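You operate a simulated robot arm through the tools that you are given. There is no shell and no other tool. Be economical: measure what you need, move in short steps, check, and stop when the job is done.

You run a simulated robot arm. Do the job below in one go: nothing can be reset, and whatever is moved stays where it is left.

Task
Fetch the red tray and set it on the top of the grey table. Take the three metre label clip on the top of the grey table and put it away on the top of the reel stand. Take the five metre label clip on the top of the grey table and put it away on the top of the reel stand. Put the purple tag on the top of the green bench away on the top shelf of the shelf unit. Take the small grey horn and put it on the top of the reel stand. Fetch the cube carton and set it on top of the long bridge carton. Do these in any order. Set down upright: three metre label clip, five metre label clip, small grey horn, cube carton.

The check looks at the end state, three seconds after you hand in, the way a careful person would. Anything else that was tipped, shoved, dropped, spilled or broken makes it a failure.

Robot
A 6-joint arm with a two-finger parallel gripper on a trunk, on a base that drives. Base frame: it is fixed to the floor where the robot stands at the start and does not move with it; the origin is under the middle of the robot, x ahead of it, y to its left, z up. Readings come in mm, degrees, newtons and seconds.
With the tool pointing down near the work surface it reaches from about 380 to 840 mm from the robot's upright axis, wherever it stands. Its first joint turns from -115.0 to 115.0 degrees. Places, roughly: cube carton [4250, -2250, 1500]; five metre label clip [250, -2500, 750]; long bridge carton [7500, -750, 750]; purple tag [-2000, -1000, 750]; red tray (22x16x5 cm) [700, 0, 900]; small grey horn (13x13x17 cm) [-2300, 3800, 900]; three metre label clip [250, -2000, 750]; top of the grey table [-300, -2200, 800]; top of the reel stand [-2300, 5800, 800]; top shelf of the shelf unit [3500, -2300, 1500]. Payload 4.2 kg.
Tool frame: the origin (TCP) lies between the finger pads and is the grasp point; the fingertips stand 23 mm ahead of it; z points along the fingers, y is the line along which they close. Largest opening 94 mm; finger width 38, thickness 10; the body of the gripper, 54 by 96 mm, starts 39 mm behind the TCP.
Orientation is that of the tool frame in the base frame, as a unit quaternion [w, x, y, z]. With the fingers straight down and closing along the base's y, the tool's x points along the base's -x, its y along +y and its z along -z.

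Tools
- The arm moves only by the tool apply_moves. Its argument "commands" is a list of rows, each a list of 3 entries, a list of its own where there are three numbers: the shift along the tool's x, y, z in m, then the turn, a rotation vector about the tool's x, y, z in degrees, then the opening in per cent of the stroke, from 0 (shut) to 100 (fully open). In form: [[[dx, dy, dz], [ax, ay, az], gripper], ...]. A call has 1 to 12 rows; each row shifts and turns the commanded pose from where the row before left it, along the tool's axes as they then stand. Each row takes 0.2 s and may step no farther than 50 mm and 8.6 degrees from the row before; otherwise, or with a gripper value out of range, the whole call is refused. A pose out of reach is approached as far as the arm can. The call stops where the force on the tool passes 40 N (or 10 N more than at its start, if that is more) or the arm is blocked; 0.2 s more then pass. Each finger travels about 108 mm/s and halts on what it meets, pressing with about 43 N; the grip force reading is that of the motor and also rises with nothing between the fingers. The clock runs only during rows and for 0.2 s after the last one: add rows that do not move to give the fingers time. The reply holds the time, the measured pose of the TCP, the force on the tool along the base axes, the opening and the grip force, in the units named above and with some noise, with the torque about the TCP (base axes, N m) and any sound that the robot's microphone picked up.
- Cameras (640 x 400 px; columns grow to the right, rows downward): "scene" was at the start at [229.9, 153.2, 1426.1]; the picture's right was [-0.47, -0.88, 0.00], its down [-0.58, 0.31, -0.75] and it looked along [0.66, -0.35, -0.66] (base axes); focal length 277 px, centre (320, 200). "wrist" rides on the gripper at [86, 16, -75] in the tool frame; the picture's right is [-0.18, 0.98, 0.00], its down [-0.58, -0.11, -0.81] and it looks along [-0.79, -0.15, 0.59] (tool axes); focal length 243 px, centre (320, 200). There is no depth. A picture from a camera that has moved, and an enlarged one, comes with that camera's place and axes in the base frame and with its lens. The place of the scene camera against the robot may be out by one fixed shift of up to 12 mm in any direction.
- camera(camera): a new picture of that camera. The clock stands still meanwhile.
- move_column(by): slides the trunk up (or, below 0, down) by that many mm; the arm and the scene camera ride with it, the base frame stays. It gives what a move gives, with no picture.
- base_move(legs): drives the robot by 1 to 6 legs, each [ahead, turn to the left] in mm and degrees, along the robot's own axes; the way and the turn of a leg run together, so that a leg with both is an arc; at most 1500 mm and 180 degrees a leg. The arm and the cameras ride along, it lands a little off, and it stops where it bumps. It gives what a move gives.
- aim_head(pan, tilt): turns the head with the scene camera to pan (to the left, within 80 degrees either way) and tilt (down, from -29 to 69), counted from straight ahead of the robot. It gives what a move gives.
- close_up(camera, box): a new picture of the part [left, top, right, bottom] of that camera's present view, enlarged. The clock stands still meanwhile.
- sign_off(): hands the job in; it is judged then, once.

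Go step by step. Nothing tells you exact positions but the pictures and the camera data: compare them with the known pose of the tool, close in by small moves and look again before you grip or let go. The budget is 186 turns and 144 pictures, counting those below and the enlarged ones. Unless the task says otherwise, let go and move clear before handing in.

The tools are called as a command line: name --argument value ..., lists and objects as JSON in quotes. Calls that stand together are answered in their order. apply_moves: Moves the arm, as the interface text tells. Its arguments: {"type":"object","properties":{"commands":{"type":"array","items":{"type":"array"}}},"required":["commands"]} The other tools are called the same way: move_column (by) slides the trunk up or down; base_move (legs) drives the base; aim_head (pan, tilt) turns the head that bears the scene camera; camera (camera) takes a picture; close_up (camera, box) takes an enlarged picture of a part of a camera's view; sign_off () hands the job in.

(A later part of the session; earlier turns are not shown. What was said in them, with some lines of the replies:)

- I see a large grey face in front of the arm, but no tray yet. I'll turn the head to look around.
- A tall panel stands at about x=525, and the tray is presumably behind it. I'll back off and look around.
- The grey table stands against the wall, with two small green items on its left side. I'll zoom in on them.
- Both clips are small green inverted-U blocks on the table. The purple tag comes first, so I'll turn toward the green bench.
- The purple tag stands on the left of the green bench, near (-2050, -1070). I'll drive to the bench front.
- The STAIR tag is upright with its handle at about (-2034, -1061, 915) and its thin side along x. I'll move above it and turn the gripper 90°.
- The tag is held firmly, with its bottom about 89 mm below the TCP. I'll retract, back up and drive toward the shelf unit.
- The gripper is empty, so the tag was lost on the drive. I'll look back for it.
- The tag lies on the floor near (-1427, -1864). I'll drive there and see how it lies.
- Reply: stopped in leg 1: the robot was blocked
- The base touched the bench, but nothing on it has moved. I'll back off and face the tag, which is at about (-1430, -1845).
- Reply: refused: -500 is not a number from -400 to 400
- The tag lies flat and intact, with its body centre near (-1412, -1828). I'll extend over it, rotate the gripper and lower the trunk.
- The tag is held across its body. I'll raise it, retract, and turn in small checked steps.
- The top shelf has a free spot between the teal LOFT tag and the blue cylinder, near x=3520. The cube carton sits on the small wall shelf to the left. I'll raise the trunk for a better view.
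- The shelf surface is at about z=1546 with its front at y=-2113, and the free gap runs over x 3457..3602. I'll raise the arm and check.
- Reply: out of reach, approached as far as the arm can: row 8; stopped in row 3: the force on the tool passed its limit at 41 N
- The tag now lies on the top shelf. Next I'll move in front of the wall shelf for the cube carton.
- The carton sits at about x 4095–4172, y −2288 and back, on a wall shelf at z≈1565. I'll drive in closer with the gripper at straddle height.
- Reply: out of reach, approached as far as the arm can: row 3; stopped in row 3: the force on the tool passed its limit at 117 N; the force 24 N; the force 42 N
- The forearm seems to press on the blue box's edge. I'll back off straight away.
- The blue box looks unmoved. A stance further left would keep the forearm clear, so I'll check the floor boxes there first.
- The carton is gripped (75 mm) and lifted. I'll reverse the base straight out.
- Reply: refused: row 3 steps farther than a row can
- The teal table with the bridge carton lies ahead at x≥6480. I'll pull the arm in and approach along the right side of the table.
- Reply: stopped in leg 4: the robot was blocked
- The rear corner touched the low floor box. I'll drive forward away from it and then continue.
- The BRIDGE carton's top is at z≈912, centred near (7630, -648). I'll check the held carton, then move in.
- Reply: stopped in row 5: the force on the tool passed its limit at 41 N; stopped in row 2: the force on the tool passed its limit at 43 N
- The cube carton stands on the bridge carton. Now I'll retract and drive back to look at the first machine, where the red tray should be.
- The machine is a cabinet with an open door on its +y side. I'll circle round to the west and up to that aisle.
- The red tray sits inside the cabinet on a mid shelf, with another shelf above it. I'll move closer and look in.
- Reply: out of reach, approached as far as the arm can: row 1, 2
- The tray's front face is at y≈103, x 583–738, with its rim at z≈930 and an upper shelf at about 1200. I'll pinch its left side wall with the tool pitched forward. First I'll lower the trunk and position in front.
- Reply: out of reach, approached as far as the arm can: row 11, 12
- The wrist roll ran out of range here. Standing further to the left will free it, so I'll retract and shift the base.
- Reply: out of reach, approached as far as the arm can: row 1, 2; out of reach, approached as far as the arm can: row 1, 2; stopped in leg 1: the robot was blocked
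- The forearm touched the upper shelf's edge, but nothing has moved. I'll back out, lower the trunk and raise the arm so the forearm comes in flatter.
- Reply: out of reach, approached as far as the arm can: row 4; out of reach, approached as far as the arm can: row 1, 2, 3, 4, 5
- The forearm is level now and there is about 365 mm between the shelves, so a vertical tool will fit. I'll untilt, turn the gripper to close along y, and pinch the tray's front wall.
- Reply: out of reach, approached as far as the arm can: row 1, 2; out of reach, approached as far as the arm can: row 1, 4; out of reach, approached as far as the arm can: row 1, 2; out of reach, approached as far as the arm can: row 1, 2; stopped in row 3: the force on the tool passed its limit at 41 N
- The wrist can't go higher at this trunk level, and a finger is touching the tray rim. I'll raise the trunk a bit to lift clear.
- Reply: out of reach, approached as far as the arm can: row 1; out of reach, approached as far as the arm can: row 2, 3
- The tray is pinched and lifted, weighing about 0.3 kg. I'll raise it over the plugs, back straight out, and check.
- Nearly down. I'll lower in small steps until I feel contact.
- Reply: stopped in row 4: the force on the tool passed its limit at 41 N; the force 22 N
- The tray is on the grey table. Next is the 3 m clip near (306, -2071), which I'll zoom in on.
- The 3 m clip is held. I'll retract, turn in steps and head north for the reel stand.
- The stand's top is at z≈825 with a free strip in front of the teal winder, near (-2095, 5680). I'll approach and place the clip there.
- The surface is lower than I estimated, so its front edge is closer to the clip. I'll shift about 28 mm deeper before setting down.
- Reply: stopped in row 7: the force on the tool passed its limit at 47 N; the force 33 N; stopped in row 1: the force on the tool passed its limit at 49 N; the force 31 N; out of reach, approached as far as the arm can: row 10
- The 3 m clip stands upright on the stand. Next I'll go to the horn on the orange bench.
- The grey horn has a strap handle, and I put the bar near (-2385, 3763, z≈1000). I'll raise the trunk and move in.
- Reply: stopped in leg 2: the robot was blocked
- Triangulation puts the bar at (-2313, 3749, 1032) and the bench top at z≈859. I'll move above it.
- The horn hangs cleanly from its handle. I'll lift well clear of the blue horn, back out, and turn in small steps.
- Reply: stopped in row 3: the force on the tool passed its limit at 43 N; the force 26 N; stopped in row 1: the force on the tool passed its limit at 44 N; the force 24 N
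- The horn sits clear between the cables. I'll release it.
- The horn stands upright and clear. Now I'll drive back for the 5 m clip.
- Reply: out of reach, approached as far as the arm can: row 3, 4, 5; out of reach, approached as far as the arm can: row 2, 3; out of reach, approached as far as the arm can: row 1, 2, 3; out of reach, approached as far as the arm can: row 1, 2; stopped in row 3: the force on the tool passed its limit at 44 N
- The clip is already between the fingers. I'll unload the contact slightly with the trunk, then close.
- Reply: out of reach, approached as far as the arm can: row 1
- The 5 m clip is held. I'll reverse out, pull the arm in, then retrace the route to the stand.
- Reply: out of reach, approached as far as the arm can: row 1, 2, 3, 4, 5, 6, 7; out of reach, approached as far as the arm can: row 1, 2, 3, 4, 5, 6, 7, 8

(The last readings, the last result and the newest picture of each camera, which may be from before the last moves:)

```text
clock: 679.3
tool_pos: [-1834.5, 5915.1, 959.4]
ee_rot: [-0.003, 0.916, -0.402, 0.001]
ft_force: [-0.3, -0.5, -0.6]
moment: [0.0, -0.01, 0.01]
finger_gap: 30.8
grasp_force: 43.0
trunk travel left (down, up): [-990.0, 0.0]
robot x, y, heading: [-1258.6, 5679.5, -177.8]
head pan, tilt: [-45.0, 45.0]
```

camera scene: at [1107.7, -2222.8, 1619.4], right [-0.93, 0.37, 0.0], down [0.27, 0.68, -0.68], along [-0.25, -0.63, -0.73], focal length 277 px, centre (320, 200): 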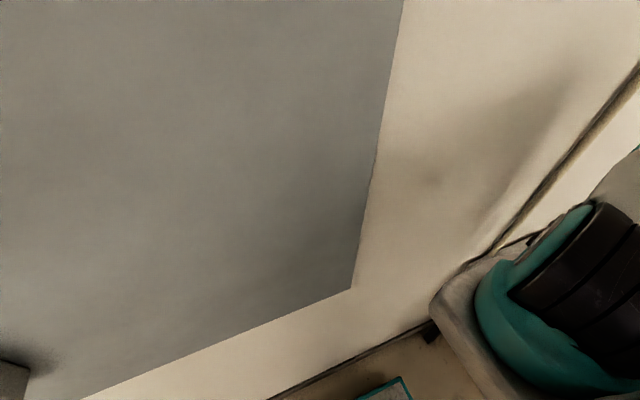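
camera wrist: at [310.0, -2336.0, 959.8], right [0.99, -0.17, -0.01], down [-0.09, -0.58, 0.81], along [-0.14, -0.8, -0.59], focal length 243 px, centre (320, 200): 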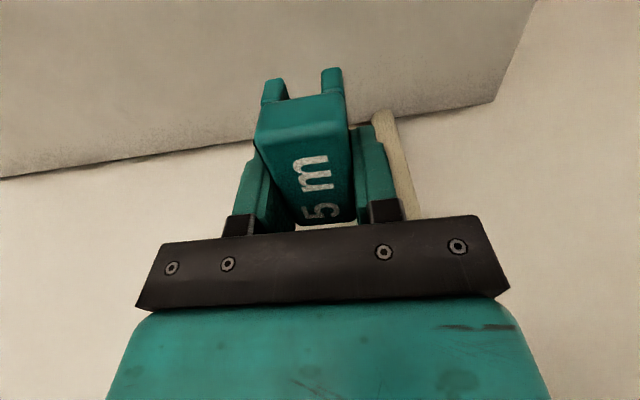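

apply_moves --commands '[[[0, 0, 0], [0, 0, -7.9], 0], [[0, 0, 0], [0, 0, -7.9], 0], [[0, 0, 0], [0, 0, -7.9], 0], [[0, 0, 0], [0, 0, -7.9], 0], [[0, 0, 0], [0, 0, -7.9], 0], [[0, 0, 0], [0, 0, -7.9], 0], [[0, 0.042, 0], [0, 0, 0], 0], [[0, 0.042, 0], [0, 0, 0], 0], [[0, 0.041, 0], [0, 0, 0], 0], [[0, 0, 0], [0, 0, 0], 0]]'

aim_head --pan 0 --tilt 40

base_move --legs '[[200, 0]]'

camera --camera "scene"

```text
clock: 681.5
tool_pos: [-1836.7, 5791.4, 956.6]
ee_rot: [-0.001, 1.0, -0.001, 0.002]
ft_force: [0.3, -0.2, 0.7]
moment: [0.0, -0.03, 0.04]
finger_gap: 30.9
grasp_force: 42.8
trunk travel left (down, up): [-990.0, 0.0]
robot x, y, heading: [-1257.6, 5681.6, -178.1]
head pan, tilt: [-45.0, 45.0]
```

```text
clock: 682.6
tool_pos: [-1837.2, 5790.6, 956.6]
ee_rot: [-0.001, 1.0, -0.001, 0.002]
ft_force: [-0.9, -0.7, -0.1]
moment: [0.01, -0.01, -0.01]
finger_gap: 30.9
grasp_force: 42.5
trunk travel left (down, up): [-990.0, 0.0]
robot x, y, heading: [-1260.5, 5682.2, -178.0]
head pan, tilt: [0.0, 40.0]
```

```text
clock: 684.2
tool_pos: [-2033.9, 5781.3, 958.0]
ee_rot: [-0.001, 1.0, 0.002, 0.003]
ft_force: [1.4, -0.1, 0.5]
moment: [0.0, 0.02, 0.01]
finger_gap: 30.9
grasp_force: 43.3
trunk travel left (down, up): [-990.0, 0.0]
robot x, y, heading: [-1455.3, 5673.5, -177.9]
head pan, tilt: [0.0, 40.0]
```

```text
5 pictures are left
camera scene: at [-1680.9, 5468.6, 1631.8], right [-0.04, 1.0, 0.0], down [0.64, 0.02, -0.77], along [-0.77, -0.03, -0.64], focal length 277 px, centre (320, 200)
```

scene: 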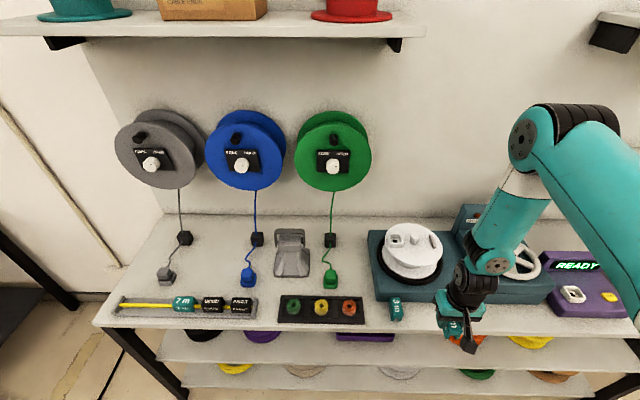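

apply_moves --commands '[[[-0.033, -0.003, 0], [0, 0, 0], 0], [[-0.033, -0.003, 0], [0, 0, 0], 0], [[-0.033, -0.003, 0], [0, 0, 0], 0], [[0, 0, 0.04], [0, 0, 0], 0], [[0, 0, 0.04], [0, 0, 0], 0], [[0, 0, 0.035], [0, 0, 0], 0], [[0, 0, 0], [0, 0, 0], 0]]'

close_up --camera "scene" --box '[360, 230, 520, 330]'

```text
clock: 685.8
tool_pos: [-2130.9, 5792.5, 842.4]
ee_rot: [-0.002, 1.0, 0.002, 0.003]
ft_force: [0.4, 0.6, -0.3]
moment: [-0.05, -0.02, 0.01]
finger_gap: 30.9
grasp_force: 43.3
trunk travel left (down, up): [-990.0, 0.0]
robot x, y, heading: [-1456.0, 5674.3, -177.8]
head pan, tilt: [0.0, 40.0]
```

```text
4.00 times, centred on (440, 280) of scene
camera zoom: at [-1681.1, 5468.6, 1631.7], right [-0.04, 1.0, 0.0], down [0.64, 0.02, -0.77], along [-0.77, -0.03, -0.64], focal length 1109 px, centre (-160, -120)
```

zoom: 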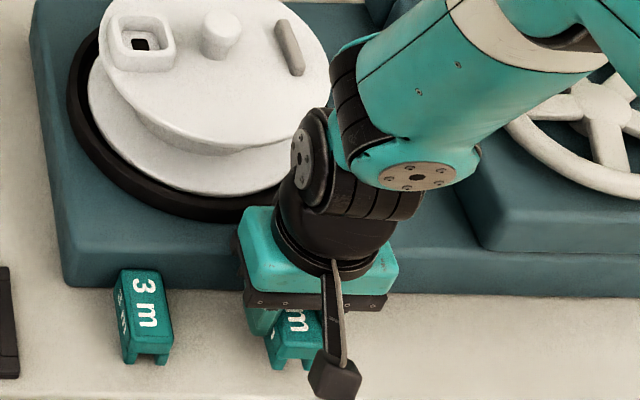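

apply_moves --commands '[[[-0.013, 0, 0], [0, 0, 0], 0], [[0, 0, 0.01], [0, 0, 0], 0], [[0, 0, 0.004], [0, 0, 0], 0], [[0, 0, 0.002], [0, 0, 0], 0], [[0, 0, 0.002], [0, 0, 0], 0], [[0, 0, 0.002], [0, 0, 0], 0], [[0, 0, 0.002], [0, 0, 0], 0], [[0, 0, 0], [0, 0, 0], 0]]'

close_up --camera "scene" --box '[360, 230, 520, 330]'

```text
clock: 686.3
tool_pos: [-2141.8, 5792.9, 838.8]
ee_rot: [-0.002, 1.0, 0.001, 0.006]
ft_force: [15.2, 1.9, 22.1]
moment: [-0.42, 1.67, 0.1]
finger_gap: 31.2
grasp_force: 43.2
trunk travel left (down, up): [-990.0, 0.0]
robot x, y, heading: [-1456.4, 5676.8, -177.8]
head pan, tilt: [0.0, 40.0]
stopped in row 2: the force on the tool passed its limit at 55 N (the readings are from after the stop); the commanded pose is now the measured one
```

```text
4.00 times, centred on (440, 280) of scene
camera zoom: at [-1679.1, 5468.8, 1632.5], right [-0.04, 1.0, 0.0], down [0.64, 0.02, -0.77], along [-0.77, -0.03, -0.64], focal length 1109 px, centre (-160, -120)
```

zoom: 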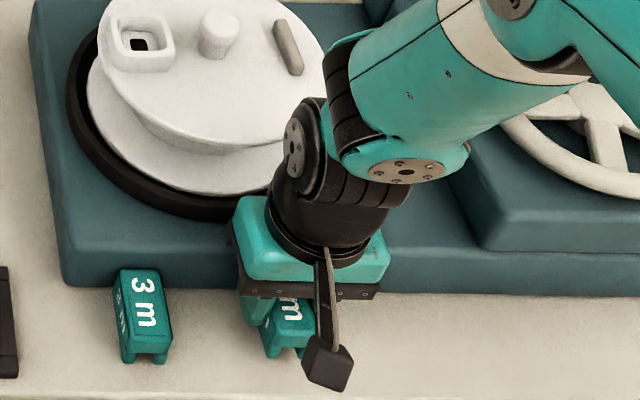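

The gripper body touched the winder's front edge, so this strip is too tight. I'll back off and use the roomy gap between the grey and blue cables, near (-2300, 5035).

apply_moves --commands '[[[0.012, 0, -0.02], [0, 0, 0], 0], [[0.01, 0, -0.04], [0, 0, 0], 0], [[0.03, 0, -0.035], [0, 0, 0], 0], [[0.03, 0, -0.03], [0, 0, 0], 0], [[0.02, 0, 0], [0, -0.7, 0], 0]]'

base_move --legs '[[-200, 0], [0, 44], [0, 44]]'

base_move --legs '[[650, 0], [0, -45], [0, -45]]'

```text
clock: 687.5
tool_pos: [-2043.7, 5792.1, 964.5]
ee_rot: [-0.002, 1.0, 0.002, -0.001]
ft_force: [-0.5, 0.4, -0.6]
moment: [0.03, 0.01, 0.02]
finger_gap: 31.1
grasp_force: 43.4
trunk travel left (down, up): [-990.0, 0.0]
robot x, y, heading: [-1451.5, 5672.3, -177.8]
head pan, tilt: [0.0, 40.0]
```

```text
clock: 693.1
tool_pos: [-1413.5, 5102.4, 964.7]
ee_rot: [-0.001, 0.73, 0.684, -0.001]
ft_force: [0.1, 0.0, 0.2]
moment: [0.03, -0.03, 0.0]
finger_gap: 30.7
grasp_force: 43.0
trunk travel left (down, up): [-990.0, 0.0]
robot x, y, heading: [-1258.0, 5681.1, -91.9]
head pan, tilt: [0.0, 40.0]
```

```text
clock: 700.9
tool_pos: [-1854.5, 5190.0, 963.2]
ee_rot: [-0.002, 0.999, -0.038, 0.0]
ft_force: [0.4, -0.2, 0.2]
moment: [0.03, -0.03, -0.01]
finger_gap: 30.8
grasp_force: 43.1
trunk travel left (down, up): [-990.0, 0.0]
robot x, y, heading: [-1280.0, 5029.7, 177.6]
head pan, tilt: [0.0, 40.0]
```

apply_moves --commands '[[[0, 0.042, 0], [0, 0, -4.4], 0], [[0, 0.043, 0], [0, 0, 0], 0], [[0, 0.043, 0], [0, 0, 0], 0], [[0, 0.043, 0], [0, 0, 0], 0], [[0, 0, 0], [0, 0, 0], 0]]'

base_move --legs '[[370, 0]]'

apply_moves --commands '[[[-0.03, 0, 0.03], [0, 0, 0], 0], [[-0.03, 0, 0.03], [0, 0, 0], 0], [[0, 0, 0.03], [0, 0, 0], 0], [[0, 0, 0], [0, 0, 0], 0]]'

camera --camera "scene"

```text
clock: 702.1
tool_pos: [-1857.5, 5021.1, 962.5]
ee_rot: [-0.002, 1.0, 0.0, 0.001]
ft_force: [0.6, -0.9, -0.2]
moment: [0.01, 0.0, 0.01]
finger_gap: 31.0
grasp_force: 42.8
trunk travel left (down, up): [-990.0, 0.0]
robot x, y, heading: [-1276.9, 5028.9, 177.6]
head pan, tilt: [0.0, 40.0]
```

```text
clock: 704.5
tool_pos: [-2241.9, 5037.4, 961.6]
ee_rot: [-0.001, 1.0, 0.0, 0.0]
ft_force: [0.5, 0.1, 0.1]
moment: [-0.01, -0.01, -0.01]
finger_gap: 31.0
grasp_force: 43.4
trunk travel left (down, up): [-990.0, 0.0]
robot x, y, heading: [-1660.8, 5043.9, 177.7]
head pan, tilt: [0.0, 40.0]
```

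```text
clock: 705.5
tool_pos: [-2302.4, 5040.0, 873.6]
ee_rot: [-0.002, 1.0, 0.0, 0.0]
ft_force: [0.2, 0.3, -0.6]
moment: [0.03, 0.01, -0.02]
finger_gap: 30.9
grasp_force: 43.0
trunk travel left (down, up): [-990.0, 0.0]
robot x, y, heading: [-1662.9, 5040.8, 177.7]
head pan, tilt: [0.0, 40.0]
```

```text
2 pictures are left
camera scene: at [-1904.3, 4856.0, 1631.7], right [0.04, 1.0, 0.0], down [0.64, -0.03, -0.77], along [-0.77, 0.03, -0.64], focal length 277 px, centre (320, 200)
```

scene: 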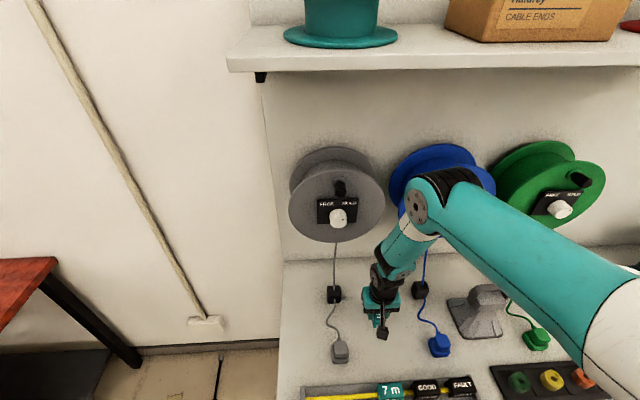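

The clip is centred between the grey and blue cables. I'll lower to contact and release.

apply_moves --commands '[[[0, 0, 0.03], [0, 0, 0], 0], [[0, 0, 0.01], [0, 0, 0], 0], [[0, 0, 0.003], [0, 0, 0], 0], [[0, 0, 0.002], [0, 0, 0], 0], [[0, 0, 0.002], [0, 0, 0], 0], [[0, 0, 0.002], [0, 0, 0], 0], [[0, 0, 0], [0, 0, 0], 0]]'

apply_moves --commands '[[[0, 0, 0.002], [0, 0, 0], 0], [[0, 0, 0.002], [0, 0, 0], 0], [[0, 0, 0.002], [0, 0, 0], 0], [[0, 0, 0], [0, 0, 0], 0]]'

```text
clock: 706.9
tool_pos: [-2301.6, 5037.8, 827.1]
ee_rot: [-0.001, 1.0, 0.0, 0.0]
ft_force: [8.1, 2.4, 29.3]
moment: [0.02, -0.4, 0.05]
finger_gap: 31.2
grasp_force: 42.6
trunk travel left (down, up): [-990.0, 0.0]
robot x, y, heading: [-1662.5, 5042.5, 177.5]
head pan, tilt: [0.0, 40.0]
stopped in row 6: the force on the tool passed its limit at 43 N (the readings are from after the stop); the commanded pose is now the measured one
```

```text
clock: 707.2
tool_pos: [-2303.4, 5038.3, 827.5]
ee_rot: [-0.001, 1.0, 0.0, 0.0]
ft_force: [7.5, 2.0, 24.5]
moment: [-0.02, -0.4, 0.03]
finger_gap: 30.7
grasp_force: 42.4
trunk travel left (down, up): [-990.0, 0.0]
robot x, y, heading: [-1663.9, 5039.3, 177.4]
head pan, tilt: [0.0, 40.0]
stopped in row 1: the force on the tool passed its limit at 43 N (the readings are from after the stop); the commanded pose is now the measured one
```

apply_moves --commands '[[[0, 0, -0.001], [0, 0, 0], 38], [[0, 0, 0], [0, 0, 0], 48], [[0, 0, 0], [0, 0, 0], 60], [[0, 0, 0], [0, 0, 0], 60], [[0, 0, -0.03], [0, 0, 0], 60], [[0, 0, -0.045], [0, 0, 0], 60], [[0, 0, -0.045], [0, 0, 0], 80], [[0, 0, -0.04], [0, 0, 0], 100], [[0.03, 0, -0.02], [0, 0, 0], 100], [[0.04, 0, 0], [0, 0, 0], 100]]'

base_move --legs '[[-400, 0]]'

camera --camera "scene"

```text
clock: 709.4
tool_pos: [-2230.2, 5035.7, 1009.0]
ee_rot: [-0.001, 1.0, 0.0, -0.001]
ft_force: [-0.2, -0.3, 0.0]
moment: [-0.01, -0.01, 0.02]
finger_gap: 93.9
grasp_force: 0.1
trunk travel left (down, up): [-990.0, 0.0]
robot x, y, heading: [-1661.9, 5043.7, 177.5]
head pan, tilt: [0.0, 40.0]
```

```text
clock: 711.9
tool_pos: [-1830.2, 5016.9, 1007.7]
ee_rot: [-0.001, 1.0, 0.003, -0.001]
ft_force: [0.6, 0.2, 0.5]
moment: [0.02, -0.01, 0.02]
finger_gap: 94.0
grasp_force: 0.1
trunk travel left (down, up): [-990.0, 0.0]
robot x, y, heading: [-1262.7, 5025.3, 177.8]
head pan, tilt: [0.0, 40.0]
```

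```text
1 pictures are left
camera scene: at [-1502.5, 4838.7, 1631.7], right [0.04, 1.0, 0.0], down [0.64, -0.02, -0.77], along [-0.77, 0.03, -0.64], focal length 277 px, centre (320, 200)
```

scene: 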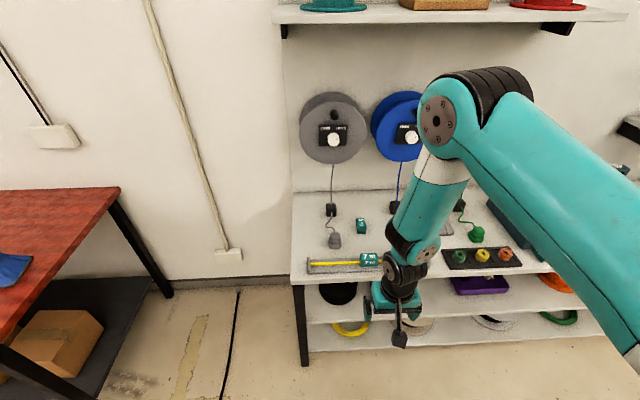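

The 5 m clip stands upright on the stand at px (361, 226). All six items are placed and the arm is clear, so I'm handing in.

sign_off

```text
The job is handed in.
```

All six items are where you asked, and I've handed the job in, but the purple tag was dropped once on the way and the robot bumped a few things.

| Item | Where it is now |
|---|---|
| Red tray | On top of the grey table |
| 3 m label clip | Upright on the reel stand, in front of the teal winder |
| 5 m label clip | Upright on the reel stand, between the grey and blue cables |
| Small grey horn | Upright on the reel stand, between the blue and green cables |
| Cube carton | Upright on top of the long bridge carton |
| Purple tag | Lying flat on the top shelf of the shelf unit (not on your upright list) |

These could count against the result:
- **Purple tag:** it slipped out of the gripper during a turn and fell to the floor. It looked undamaged, so I picked it up and shelved it.
- **Base bumps:** the base touched the green bench, the orange bench and a low floor box near the shelf unit, and stopped each time.
- **Arm contact:** the arm pressed briefly on the blue box on the shelf unit, the tray cabinet's upper shelf and the winder.

I didn't see anything shift after these contacts. I didn't check every one of them with a picture.
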